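You operate a simulated robot arm through the tools that you are given. There is no shell and no other tool. Be economical: measure what you need, move in short steps, check, and stop when the job is done.

The job below is to be done with a simulated robot arm. You get a single attempt, and the scene is never put back.

## Task
Put the green ice pack on top of the grey hatch.

Only the result counts: the job must be done as asked and must still hold three seconds after the hand-in. Knocking over, shifting, dropping, spilling or breaking anything else fails it.

## Robot
A 5-joint arm with a two-finger parallel gripper, fixed in place. Base frame: the origin is at the foot of the arm, x ahead of it, y to its left, z up; the work surface is at about z = 0. Readings come in m, degrees, newtons and seconds.
With the tool pointing down near the work surface it reaches from about 0.26 to 0.68 m from the base axis. Its first joint turns from -66.0 to 66.0 degrees. The tool tilts only in the upright plane through the base axis and itself; it spins freely about its own axis. Payload 2.9 kg.
The TCP is the grasp point between the finger pads, 0.03 m short of the fingertips. In the tool frame z runs along the fingers and y along their closing line. Largest opening 0.11 m; finger width 0.02, thickness 0.01; the body of the gripper, 0.048 by 0.112 m, starts 0.055 m behind the TCP.
Orientation is told as [roll, pitch, yaw] about the base's x, y, z axes, in that order, counted from this pose: with the fingers straight down and closing along the base's y, the tool's x points along the base's -x, its y along +y and its z along -z.

## Interface
- The arm moves only by the tool play_rows. Its argument "targets" is a list of rows, each a list of 3 entries, a list of its own where there are three numbers: the shift along the tool's x, y, z in units of 400 mm (1.0 is 400 mm), then the turn, a rotation vector about the tool's x, y, z in units of 60 degrees (1.0 is 60 degrees), then the opening in per cent of the stroke, from 0 (shut) to 100 (fully open). In form: [[[tx, ty, tz], [wx, wy, wz], claw], ...]. A call has 1 to 20 rows; each row is the pose to reach, as a shift and turn from the pose commanded when the call began, along the tool's axes at that moment. A call with a number of a shift or a turn outside -1 to 1 is refused whole. Rows are played at 5 a second. More than 0.05 m and 8.6 degrees between two rows, or a gripper value outside its range, and nothing of the call is played. Where a pose cannot be reached the arm comes as near as it can. A force on the tool above 40 N (or 10 N above the force at the start of the call, whichever is more), or a blocked arm, ends the call early, and 0.2 s more pass. The fingers move at their own pace (about 0.108 m/s each) and stop on an object; they squeeze with about 21 N. The grip force told is the motor's: it shows also when the fingers shut on nothing. Time passes only in rows, and 0.2 s behind the last, so rows that repeat a pose let the fingers close. It gives the time, the measured TCP pose, the force on the tool (base axes), the opening and the grip force at its end, in the units of the frame above (readings bear some noise).
- Cameras (640 x 400 px; columns grow to the right, rows downward): "scene" is fixed at [0.0326, -0.4517, 0.605]; the picture's right is [0.80, -0.59, 0.00], its down [-0.38, -0.51, -0.77] and it looks along [0.46, 0.62, -0.64] (base axes); focal length 368 px, centre (320, 200). "wrist" rides on the gripper at [0.072, 0.017, -0.103] in the tool frame; the picture's right is [-0.23, 0.97, 0.00], its down [-0.76, -0.18, -0.62] and it looks along [-0.61, -0.14, 0.78] (tool axes); focal length 222 px, centre (320, 200). There is no depth. A picture from a camera that has moved, and an enlarged one, comes with that camera's place and axes in the base frame and with its lens. The place of the scene camera against the robot may be out by one fixed shift of up to 0.012 m in any direction.
- camera(camera): a new picture of that camera. The clock stands still meanwhile.
- zoom(camera, box): a new picture of the part [left, top, right, bottom] of that camera's present view, enlarged. The clock stands still meanwhile.
- finish_job(): hands the job in; it is judged then, once.

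Go step by step. Nothing tells you positions but the pictures and the camera data: compare them with the known pose of the tool, close in by small moves and look again before you grip or let go. The budget is 90 turns and 42 pictures, counting those below and the enlarged ones. Unless the task says otherwise, let go and move clear before handing in, and close with one line.

The tools are called as a command line: name --argument value ..., lists and objects as JSON in quotes. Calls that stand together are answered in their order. play_rows: Moves the arm, as the interface text tells. Its arguments: {"type":"object","properties":{"targets":{"type":"array"}},"required":["targets"]} The other tools are called the same way: camera (camera) takes a picture; zoom (camera, box) takes an enlarged picture of a part of a camera's view; finish_job () hands the job in.

At the start:

```text
time: 0.0
position: [0.4458, -0.1159, 0.2521]
ee_rot: [0.1, 0.0, 0.0]
ft_force: [-0.1, -0.3, 0.5]
grip_width: 0.1103
grip_force: 0.1
```

scene: 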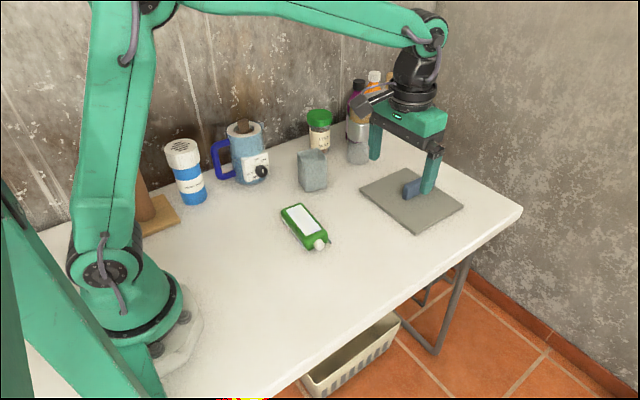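
wrist: 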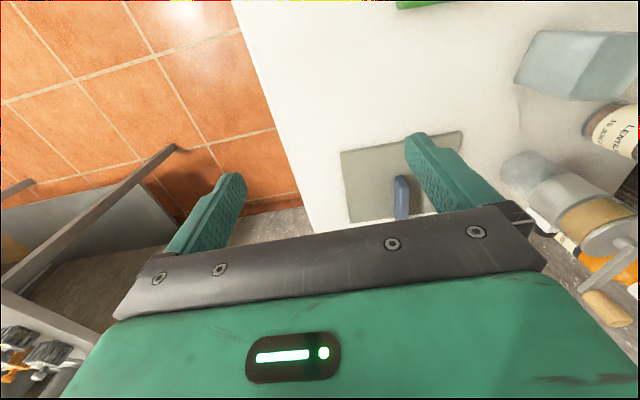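

I see a green flat object with a white label (likely the ice pack) in the middle of the table and a flat grey plate with a blue handle (the hatch). I will enlarge both to measure them.

zoom --camera "scene" --box '[260, 180, 360, 260]'

zoom --camera "scene" --box '[340, 140, 480, 240]'

```text
5.00 times, centred on (310, 220) of scene
camera zoom: at [0.0326, -0.4517, 0.605], right [0.8, -0.59, 0.0], down [-0.38, -0.51, -0.77], along [0.46, 0.62, -0.64], focal length 1841 px, centre (370, 100)
```

zoom: 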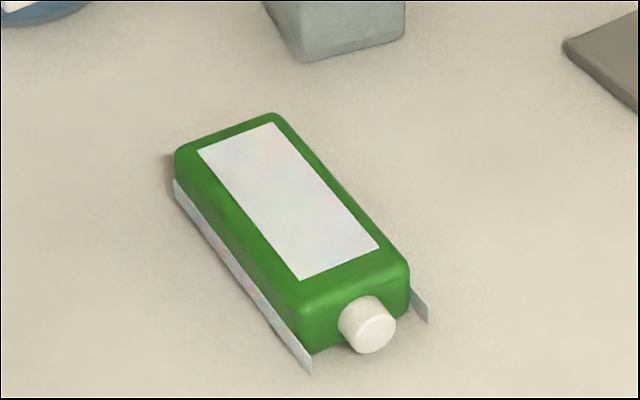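

```text
4.00 times, centred on (410, 190) of scene
camera zoom: at [0.0326, -0.4517, 0.605], right [0.8, -0.59, 0.0], down [-0.38, -0.51, -0.77], along [0.46, 0.62, -0.64], focal length 1473 px, centre (-40, 240)
```

zoom: 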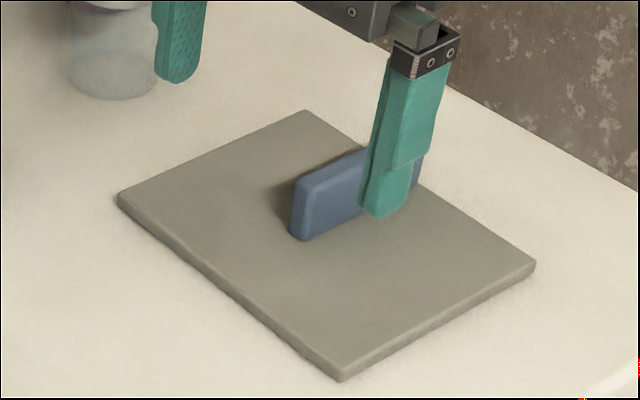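

The pack lies near (0.37, 0.06), about 0.06 wide, with its long axis along y. The hatch spans x 0.56–0.73 and y −0.105–0.094, with a handle in its far half. I move above the pack and start turning the gripper.

play_rows --targets '[[[0.024, 0.055, 0], [0, 0, -0.116], 100], [[0.048, 0.11, 0], [0, 0, -0.232], 100], [[0.071, 0.165, 0], [0, 0, -0.348], 100], [[0.095, 0.22, 0], [0, 0, -0.464], 100], [[0.119, 0.275, 0], [0, 0, -0.58], 100], [[0.143, 0.33, 0], [0, 0, -0.696], 100], [[0.166, 0.385, 0], [0, 0, -0.812], 100], [[0.19, 0.44, 0], [0, 0, -0.928], 100], [[0.19, 0.44, 0], [0, 0, -1.0], 100]]'

play_rows --targets '[[[0, 0, 0], [0, 0, -0.107], 100], [[0, 0, 0], [0, 0, -0.213], 100], [[0, 0, 0], [0, 0, -0.32], 100], [[0, 0, 0], [0, 0, -0.427], 100], [[0, 0, 0], [0, 0, -0.427], 100]]'

camera --camera "wrist"

camera --camera "scene"

```text
time: 2.0
position: [0.3699, 0.0611, 0.2529]
ee_rot: [0.0, 0.0, 60.0]
ft_force: [0.6, -0.5, -0.3]
grip_width: 0.1099
grip_force: 0.1
```

```text
time: 3.2
position: [0.3719, 0.0599, 0.2522]
ee_rot: [-0.1, 0.0, 85.7]
ft_force: [1.1, 0.3, -0.2]
grip_width: 0.1101
grip_force: 0.1
```

```text
37 pictures are left
camera wrist: at [0.349, -0.0113, 0.3567], right [-0.95, 0.3, 0.0], down [0.23, 0.75, 0.62], along [0.19, 0.59, -0.78], focal length 222 px, centre (320, 200)
```

wrist: 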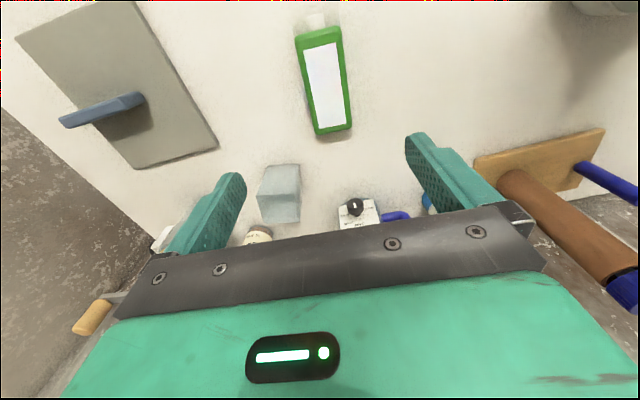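

```text
36 pictures are left
```

scene: 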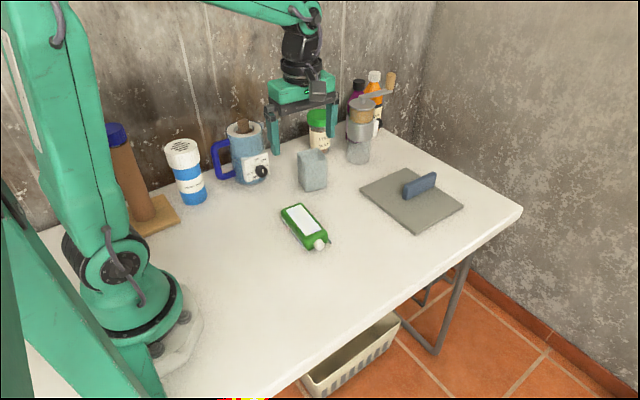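

The wrist view agrees: pack centre about (0.364, 0.055), axis about 5° off y. I descend part way and look again.

play_rows --targets '[[[0.004, 0.005, 0.1], [0, 0, 0.01], 100], [[0.008, 0.01, 0.2], [0, 0, 0.017], 100], [[0.011, 0.014, 0.3], [0, 0, 0.017], 100], [[0.011, 0.014, 0.37], [0, 0, 0.017], 100], [[0.011, 0.014, 0.37], [0, 0, 0.017], 100]]'

camera --camera "wrist"

zoom --camera "scene" --box '[230, 130, 370, 260]'

```text
time: 4.4
position: [0.3644, 0.0559, 0.1038]
ee_rot: [0.1, -0.1, 84.6]
ft_force: [0.2, -0.6, -0.3]
grip_width: 0.1099
grip_force: 0.0
```

```text
35 pictures are left
camera wrist: at [0.3406, -0.0148, 0.2082], right [-0.95, 0.32, 0.0], down [0.25, 0.74, 0.62], along [0.2, 0.59, -0.78], focal length 222 px, centre (320, 200)
```

wrist: 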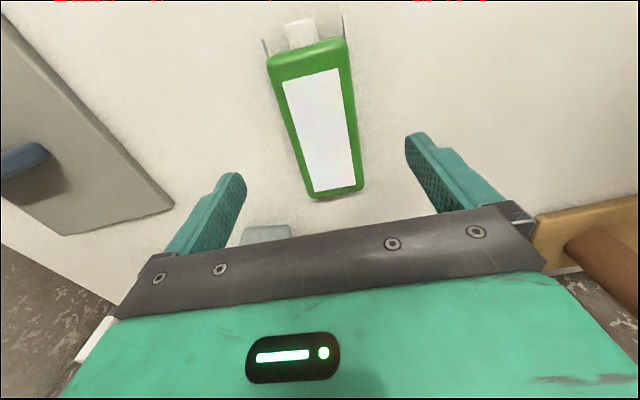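

```text
3.08 times, centred on (300, 195) of scene
camera zoom: at [0.0326, -0.4517, 0.605], right [0.8, -0.59, 0.0], down [-0.38, -0.51, -0.77], along [0.46, 0.62, -0.64], focal length 1133 px, centre (382, 215)
```

zoom: 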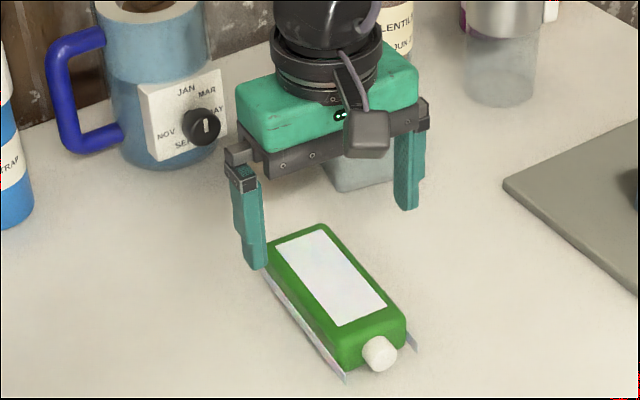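

The pack is about 4 mm toward −x of the gripper centre and 2° off. I correct both and go down to the grasp height, fingers still open.

play_rows --targets '[[[0, 0.009, 0.02], [0, 0, 0.027], 100], [[0, 0.009, 0.07], [0, 0, 0.027], 100], [[0, 0.009, 0.12], [0, 0, 0.027], 100], [[0, 0.009, 0.168], [0, 0, 0.027], 100], [[0, 0.009, 0.168], [0, 0, 0.027], 100]]'

camera --camera "wrist"

zoom --camera "scene" --box '[230, 150, 370, 270]'

```text
time: 5.6
position: [0.3607, 0.0579, 0.037]
ee_rot: [0.1, 0.0, 83.0]
ft_force: [-0.1, 0.8, 0.0]
grip_width: 0.1098
grip_force: 0.1
```

```text
33 pictures are left
camera wrist: at [0.3355, -0.0136, 0.1409], right [-0.94, 0.34, 0.0], down [0.27, 0.73, 0.62], along [0.21, 0.59, -0.78], focal length 222 px, centre (320, 200)
```

wrist: 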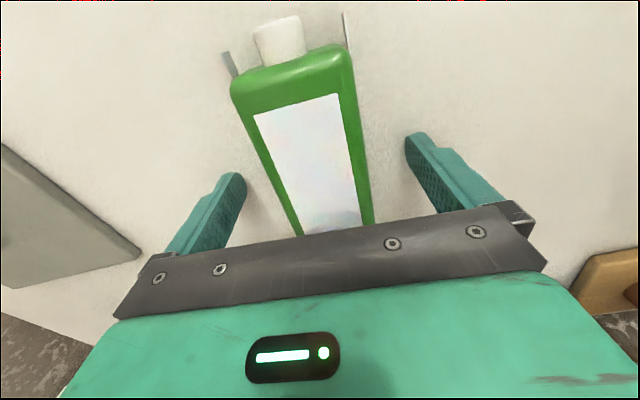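

```text
3.33 times, centred on (300, 210) of scene
camera zoom: at [0.0326, -0.4517, 0.605], right [0.8, -0.59, 0.0], down [-0.38, -0.51, -0.77], along [0.46, 0.62, -0.64], focal length 1227 px, centre (387, 167)
```

zoom: 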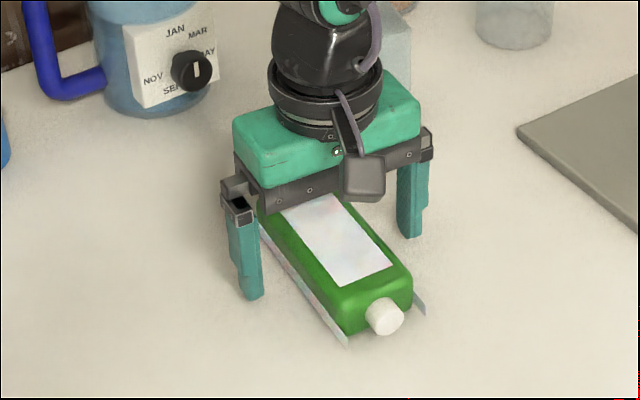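

The fingers straddle the pack, centred to a few millimetres. I close the grip.

play_rows --targets '[[[0, 0, 0], [0, 0, 0], 70], [[0, 0, 0], [0, 0, 0], 45], [[0, 0, 0], [0, 0, 0], 30], [[0, 0, 0], [0, 0, 0], 20], [[0, 0, 0], [0, 0, 0], 20]]'

```text
time: 6.8
position: [0.3608, 0.0581, 0.0374]
ee_rot: [-0.1, -0.1, 83.0]
ft_force: [0.5, -0.9, 0.1]
grip_width: 0.0579
grip_force: 21.1
```

The fingers stopped at 58 mm with full grip force. I lift and check.

play_rows --targets '[[[0, 0, -0.05], [0, 0, 0], 20], [[0, 0, -0.12], [0, 0, 0], 20], [[0, 0, -0.22], [0, 0, 0], 20], [[0, 0, -0.32], [0, 0, 0], 20], [[0, 0, -0.32], [0, 0, 0], 20]]'

camera --camera "wrist"

camera --camera "scene"

```text
time: 8.0
position: [0.3599, 0.0557, 0.1638]
ee_rot: [-0.1, 0.1, 83.0]
ft_force: [0.3, 0.0, -4.2]
grip_width: 0.0577
grip_force: 21.0
```

```text
31 pictures are left
camera wrist: at [0.3342, -0.0147, 0.2683], right [-0.94, 0.34, 0.0], down [0.27, 0.73, 0.62], along [0.21, 0.58, -0.78], focal length 222 px, centre (320, 200)
```

wrist: 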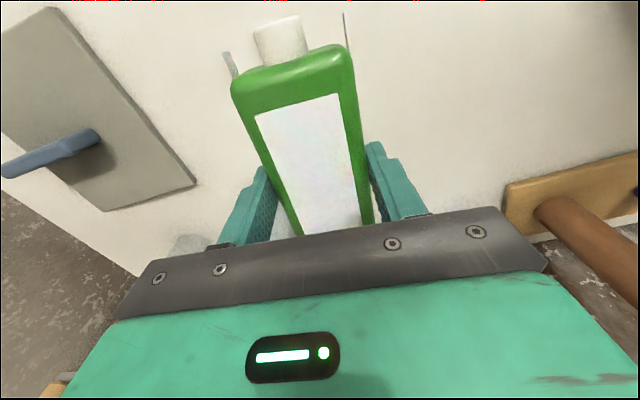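

```text
30 pictures are left
```

scene: 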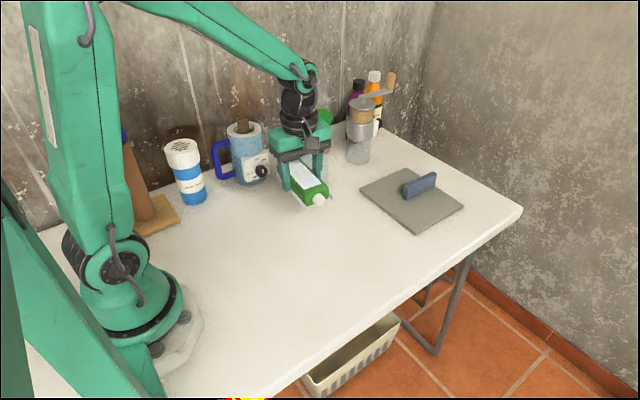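

The pack is held. The hatch is now unobstructed, so I enlarge it to locate the handle.

zoom --camera "scene" --box '[350, 155, 474, 235]'

zoom --camera "wrist" --box '[0, 0, 220, 220]'

```text
5.00 times, centred on (412, 195) of scene
camera zoom: at [0.0326, -0.4517, 0.605], right [0.8, -0.59, 0.0], down [-0.38, -0.51, -0.77], along [0.46, 0.62, -0.64], focal length 1841 px, centre (-140, 225)
```

zoom: 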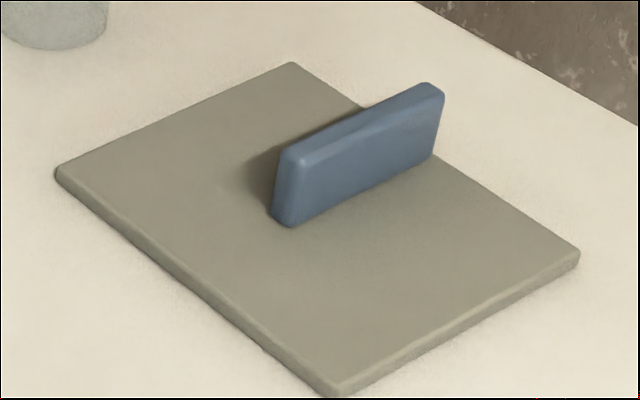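

```text
1.82 times, centred on (110, 110) of wrist
camera zoom: at [0.3342, -0.0147, 0.2683], right [-0.94, 0.34, 0.0], down [0.27, 0.73, 0.62], along [0.21, 0.58, -0.78], focal length 404 px, centre (702, 364)
```

zoom: 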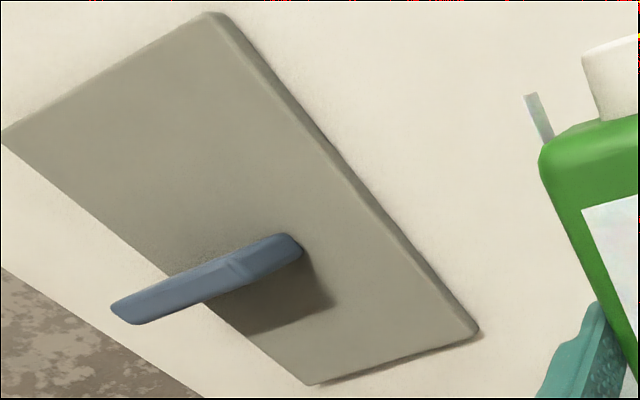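

The hatch's right part is free: y from about −0.107 to the handle's face at about −0.017. I carry the pack over that area and turn it to lie along x.

play_rows --targets '[[[0.022, -0.073, 0], [0, 0, 0.1], 20], [[0.044, -0.145, 0], [0, 0, 0.2], 20], [[0.065, -0.218, 0], [0, 0, 0.3], 20], [[0.087, -0.291, 0], [0, 0, 0.4], 20], [[0.109, -0.364, 0], [0, 0, 0.5], 20], [[0.131, -0.436, 0], [0, 0, 0.6], 20], [[0.153, -0.509, 0], [0, 0, 0.7], 20], [[0.174, -0.582, 0], [0, 0, 0.8], 20], [[0.196, -0.654, 0], [0, 0, 0.9], 20], [[0.218, -0.727, 0], [0, 0, 1.0], 20], [[0.218, -0.727, 0], [0, 0, 1.0], 20]]'

play_rows --targets '[[[0, 0, 0], [0, 0, 0.1], 20], [[0, 0, 0], [0, 0, 0.2], 20], [[0, 0, 0], [0, 0, 0.3], 20], [[0, 0, 0], [0, 0, 0.383], 20], [[0, 0, 0], [0, 0, 0.383], 20]]'

camera --camera "wrist"

zoom --camera "scene" --box '[330, 110, 490, 240]'

```text
time: 10.4
position: [0.6381, -0.068, 0.1658]
ee_rot: [0.0, 0.1, 22.9]
ft_force: [0.3, 0.1, -2.7]
grip_width: 0.0579
grip_force: 21.8
```

```text
time: 11.6
position: [0.6379, -0.066, 0.1652]
ee_rot: [0.0, 0.0, -0.1]
ft_force: [-0.6, 0.0, -2.4]
grip_width: 0.0578
grip_force: 21.2
```

```text
27 pictures are left
camera wrist: at [0.5666, -0.0495, 0.2696], right [0.23, 0.97, 0.0], down [0.76, -0.18, 0.62], along [0.61, -0.14, -0.78], focal length 222 px, centre (320, 200)
```

wrist: 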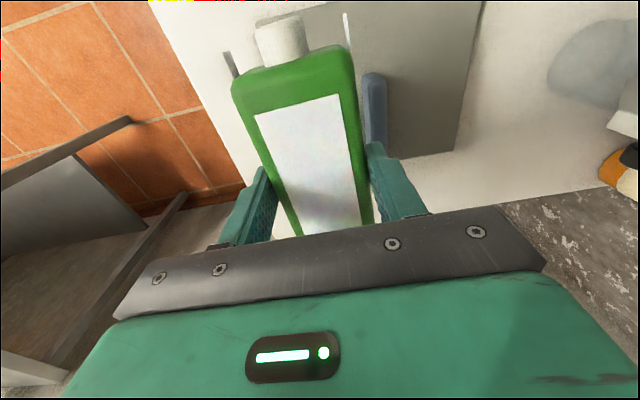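

```text
3.08 times, centred on (410, 175) of scene
camera zoom: at [0.0327, -0.4517, 0.605], right [0.8, -0.59, 0.0], down [-0.38, -0.51, -0.77], along [0.46, 0.62, -0.64], focal length 1133 px, centre (43, 277)
```

zoom: 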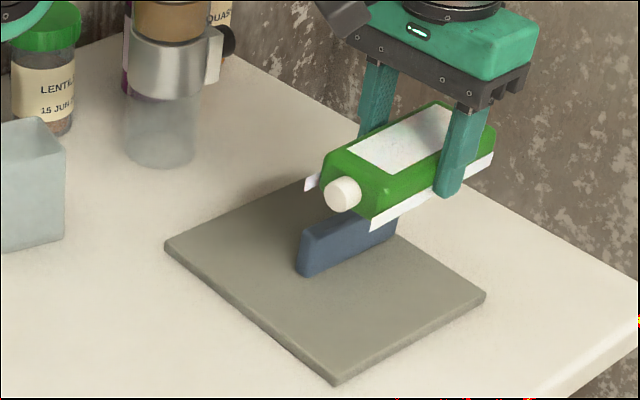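

The handle's right face measures at y ≈ −0.021 and the plate's right edge at −0.111, so I shift 4 mm to −y. I then lower most of the way and check clearance.

play_rows --targets '[[[0, -0.01, 0], [0, 0, 0], 20], [[0, -0.01, 0.06], [0, 0, 0], 20], [[0, -0.01, 0.12], [0, 0, 0], 20], [[0, -0.01, 0.18], [0, 0, 0], 20], [[0, -0.01, 0.21], [0, 0, 0], 20], [[0, -0.01, 0.21], [0, 0, 0], 20]]'

camera --camera "wrist"

zoom --camera "scene" --box '[350, 120, 490, 240]'

```text
time: 13.0
position: [0.639, -0.0684, 0.081]
ee_rot: [0.0, 0.0, 0.0]
ft_force: [0.0, 0.4, -2.9]
grip_width: 0.0581
grip_force: 21.1
```

```text
25 pictures are left
camera wrist: at [0.5677, -0.0527, 0.1853], right [0.23, 0.97, 0.0], down [0.76, -0.18, 0.62], along [0.61, -0.14, -0.78], focal length 222 px, centre (320, 200)
```

wrist: 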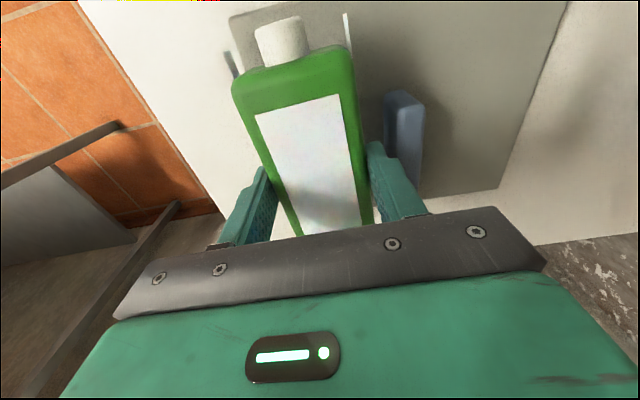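

```text
3.33 times, centred on (420, 180) of scene
camera zoom: at [0.0327, -0.4517, 0.605], right [0.8, -0.59, 0.0], down [-0.38, -0.51, -0.77], along [0.46, 0.62, -0.64], focal length 1227 px, centre (-13, 267)
```

zoom: 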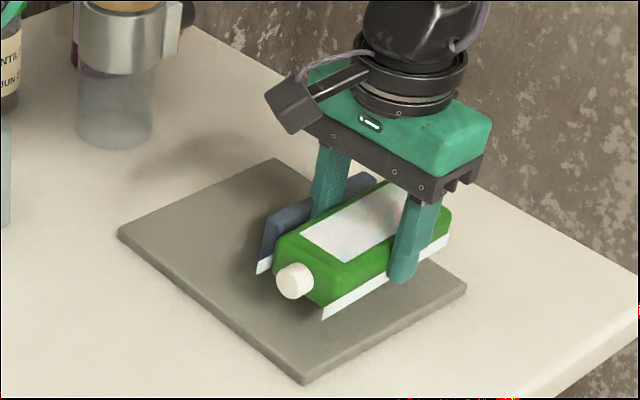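

Clearance to the handle needs a closer look before going on.

zoom --camera "wrist" --box '[200, 0, 520, 220]'

```text
1.82 times, centred on (360, 110) of wrist
camera zoom: at [0.5677, -0.0527, 0.1853], right [0.23, 0.97, 0.0], down [0.76, -0.18, 0.62], along [0.61, -0.14, -0.78], focal length 404 px, centre (247, 364)
```

zoom: 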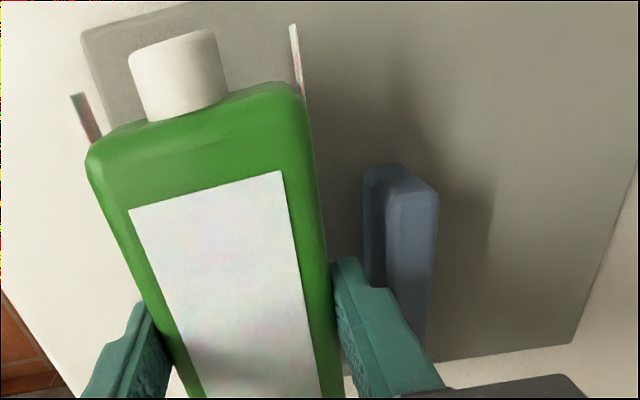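

The handle's face is at y ≈ −0.017 and the plate edge at about −0.107, so there is room on both sides. I nudge +3 mm and lower gently toward contact.

play_rows --targets '[[[0, 0.007, 0.02], [0, 0, 0], 20], [[0, 0.007, 0.045], [0, 0, 0], 20], [[0, 0.007, 0.065], [0, 0, 0], 20], [[0, 0.007, 0.07], [0, 0, 0], 20], [[0, 0.007, 0.07], [0, 0, 0], 20]]'

zoom --camera "scene" --box '[370, 140, 470, 240]'

```text
time: 14.2
position: [0.6389, -0.0659, 0.0534]
ee_rot: [0.0, 0.0, 0.1]
ft_force: [-0.2, 0.9, -1.1]
grip_width: 0.0581
grip_force: 21.1
```

```text
4.00 times, centred on (420, 190) of scene
camera zoom: at [0.0327, -0.4517, 0.605], right [0.8, -0.59, 0.0], down [-0.38, -0.51, -0.77], along [0.46, 0.62, -0.64], focal length 1473 px, centre (-80, 240)
```

zoom: 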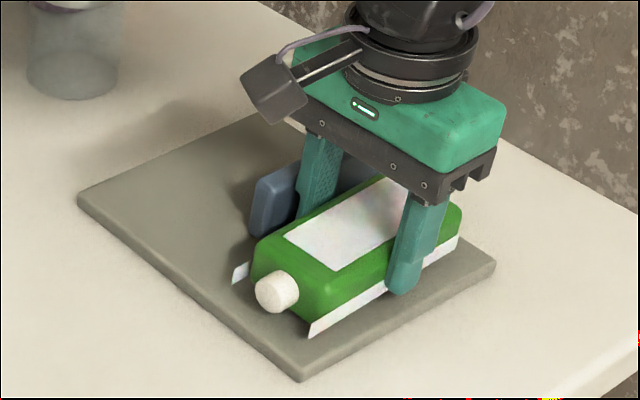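

Nearly down, and there's room around the pack. I continue in 1–2 mm steps and watch the force.

play_rows --targets '[[[0, 0, 0.003], [0, 0, 0], 20], [[0, 0, 0.006], [0, 0, 0], 20], [[0, 0, 0.008], [0, 0, 0], 20], [[0, 0, 0.008], [0, 0, 0], 20]]'

```text
time: 15.2
position: [0.6383, -0.0656, 0.0498]
ee_rot: [0.0, 0.0, 0.0]
ft_force: [-0.5, 0.9, -3.0]
grip_width: 0.058
grip_force: 20.9
```

play_rows --targets '[[[0, 0, 0.003], [0, 0, 0], 20], [[0, 0, 0.005], [0, 0, 0], 20], [[0, 0, 0.005], [0, 0, 0], 20]]'

```text
time: 16.0
position: [0.6391, -0.0662, 0.0481]
ee_rot: [0.0, 0.1, -0.1]
ft_force: [-1.8, -0.6, 4.1]
grip_width: 0.0579
grip_force: 20.5
```

The force turned upward (+4 N), so the pack rests on the plate. I open the fingers a little, keeping clear of the handle.

play_rows --targets '[[[0, 0, 0], [0, 0, 0], 56], [[0, 0, 0], [0, 0, 0], 60], [[0, 0, 0], [0, 0, 0], 62], [[0, 0, 0], [0, 0, 0], 62]]'

camera --camera "wrist"

```text
time: 17.0
position: [0.638, -0.0671, 0.0498]
ee_rot: [-0.1, -0.1, 0.0]
ft_force: [1.1, -1.6, -0.2]
grip_width: 0.0675
grip_force: 0.0
```

```text
21 pictures are left
camera wrist: at [0.5671, -0.0507, 0.1524], right [0.23, 0.97, 0.0], down [0.76, -0.18, 0.62], along [0.61, -0.14, -0.78], focal length 222 px, centre (320, 200)
```

wrist: 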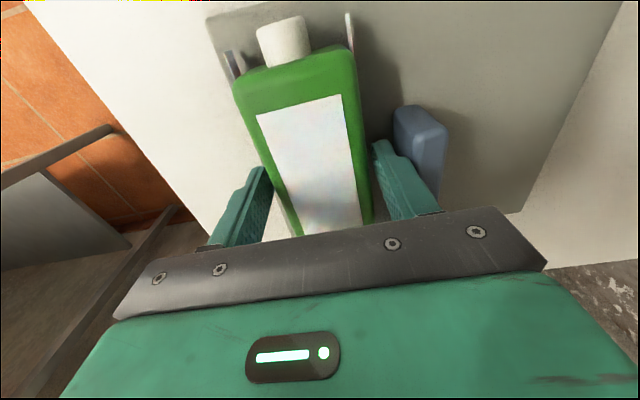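

The pack is free of both fingers and the handle is clear. I raise straight up.

play_rows --targets '[[[0, 0, -0.02], [0, 0, 0], 62], [[0, 0, -0.05], [0, 0, 0], 62], [[0, 0, -0.1], [0, 0, 0], 62], [[0, 0, -0.18], [0, 0, 0], 62], [[0, 0, -0.27], [0, 0, 0], 62], [[0, 0, -0.36], [0, 0, 0], 62], [[0, 0, -0.36], [0, 0, 0], 62]]'

camera --camera "wrist"

camera --camera "scene"

```text
time: 18.6
position: [0.6399, -0.0652, 0.1915]
ee_rot: [0.0, 0.0, 0.1]
ft_force: [0.3, 0.5, -0.2]
grip_width: 0.0682
grip_force: 0.1
```

```text
20 pictures are left
camera wrist: at [0.5672, -0.0503, 0.296], right [0.23, 0.97, 0.0], down [0.76, -0.18, 0.62], along [0.61, -0.14, -0.78], focal length 222 px, centre (320, 200)
```

wrist: 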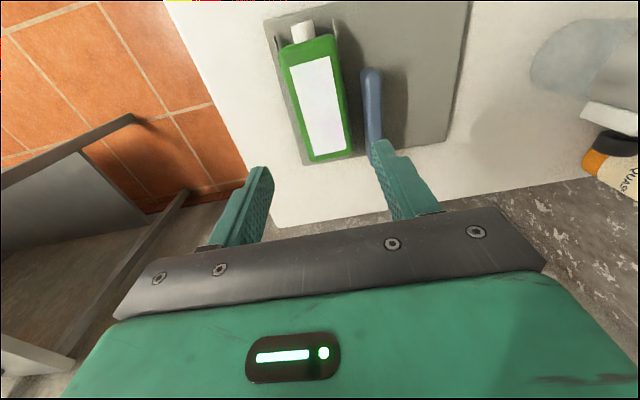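

```text
19 pictures are left
```

scene: 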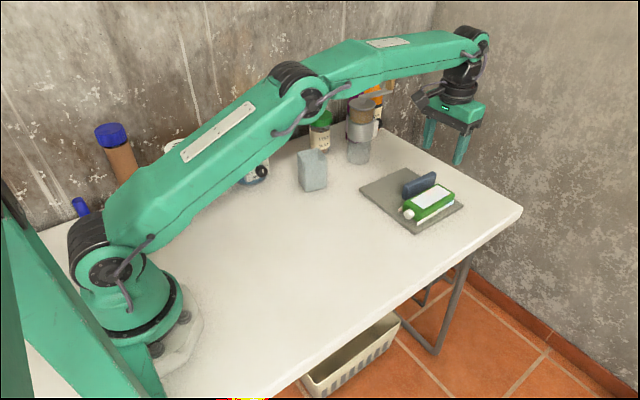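

The pack lies on the hatch beside the handle, the gripper is clear, and nothing else has moved. I hand in.

finish_job

```text
The job is handed in.
```

The green ice pack is lying on top of the grey hatch, to the right of its handle, and the gripper has let go and moved clear; the job is handed in.
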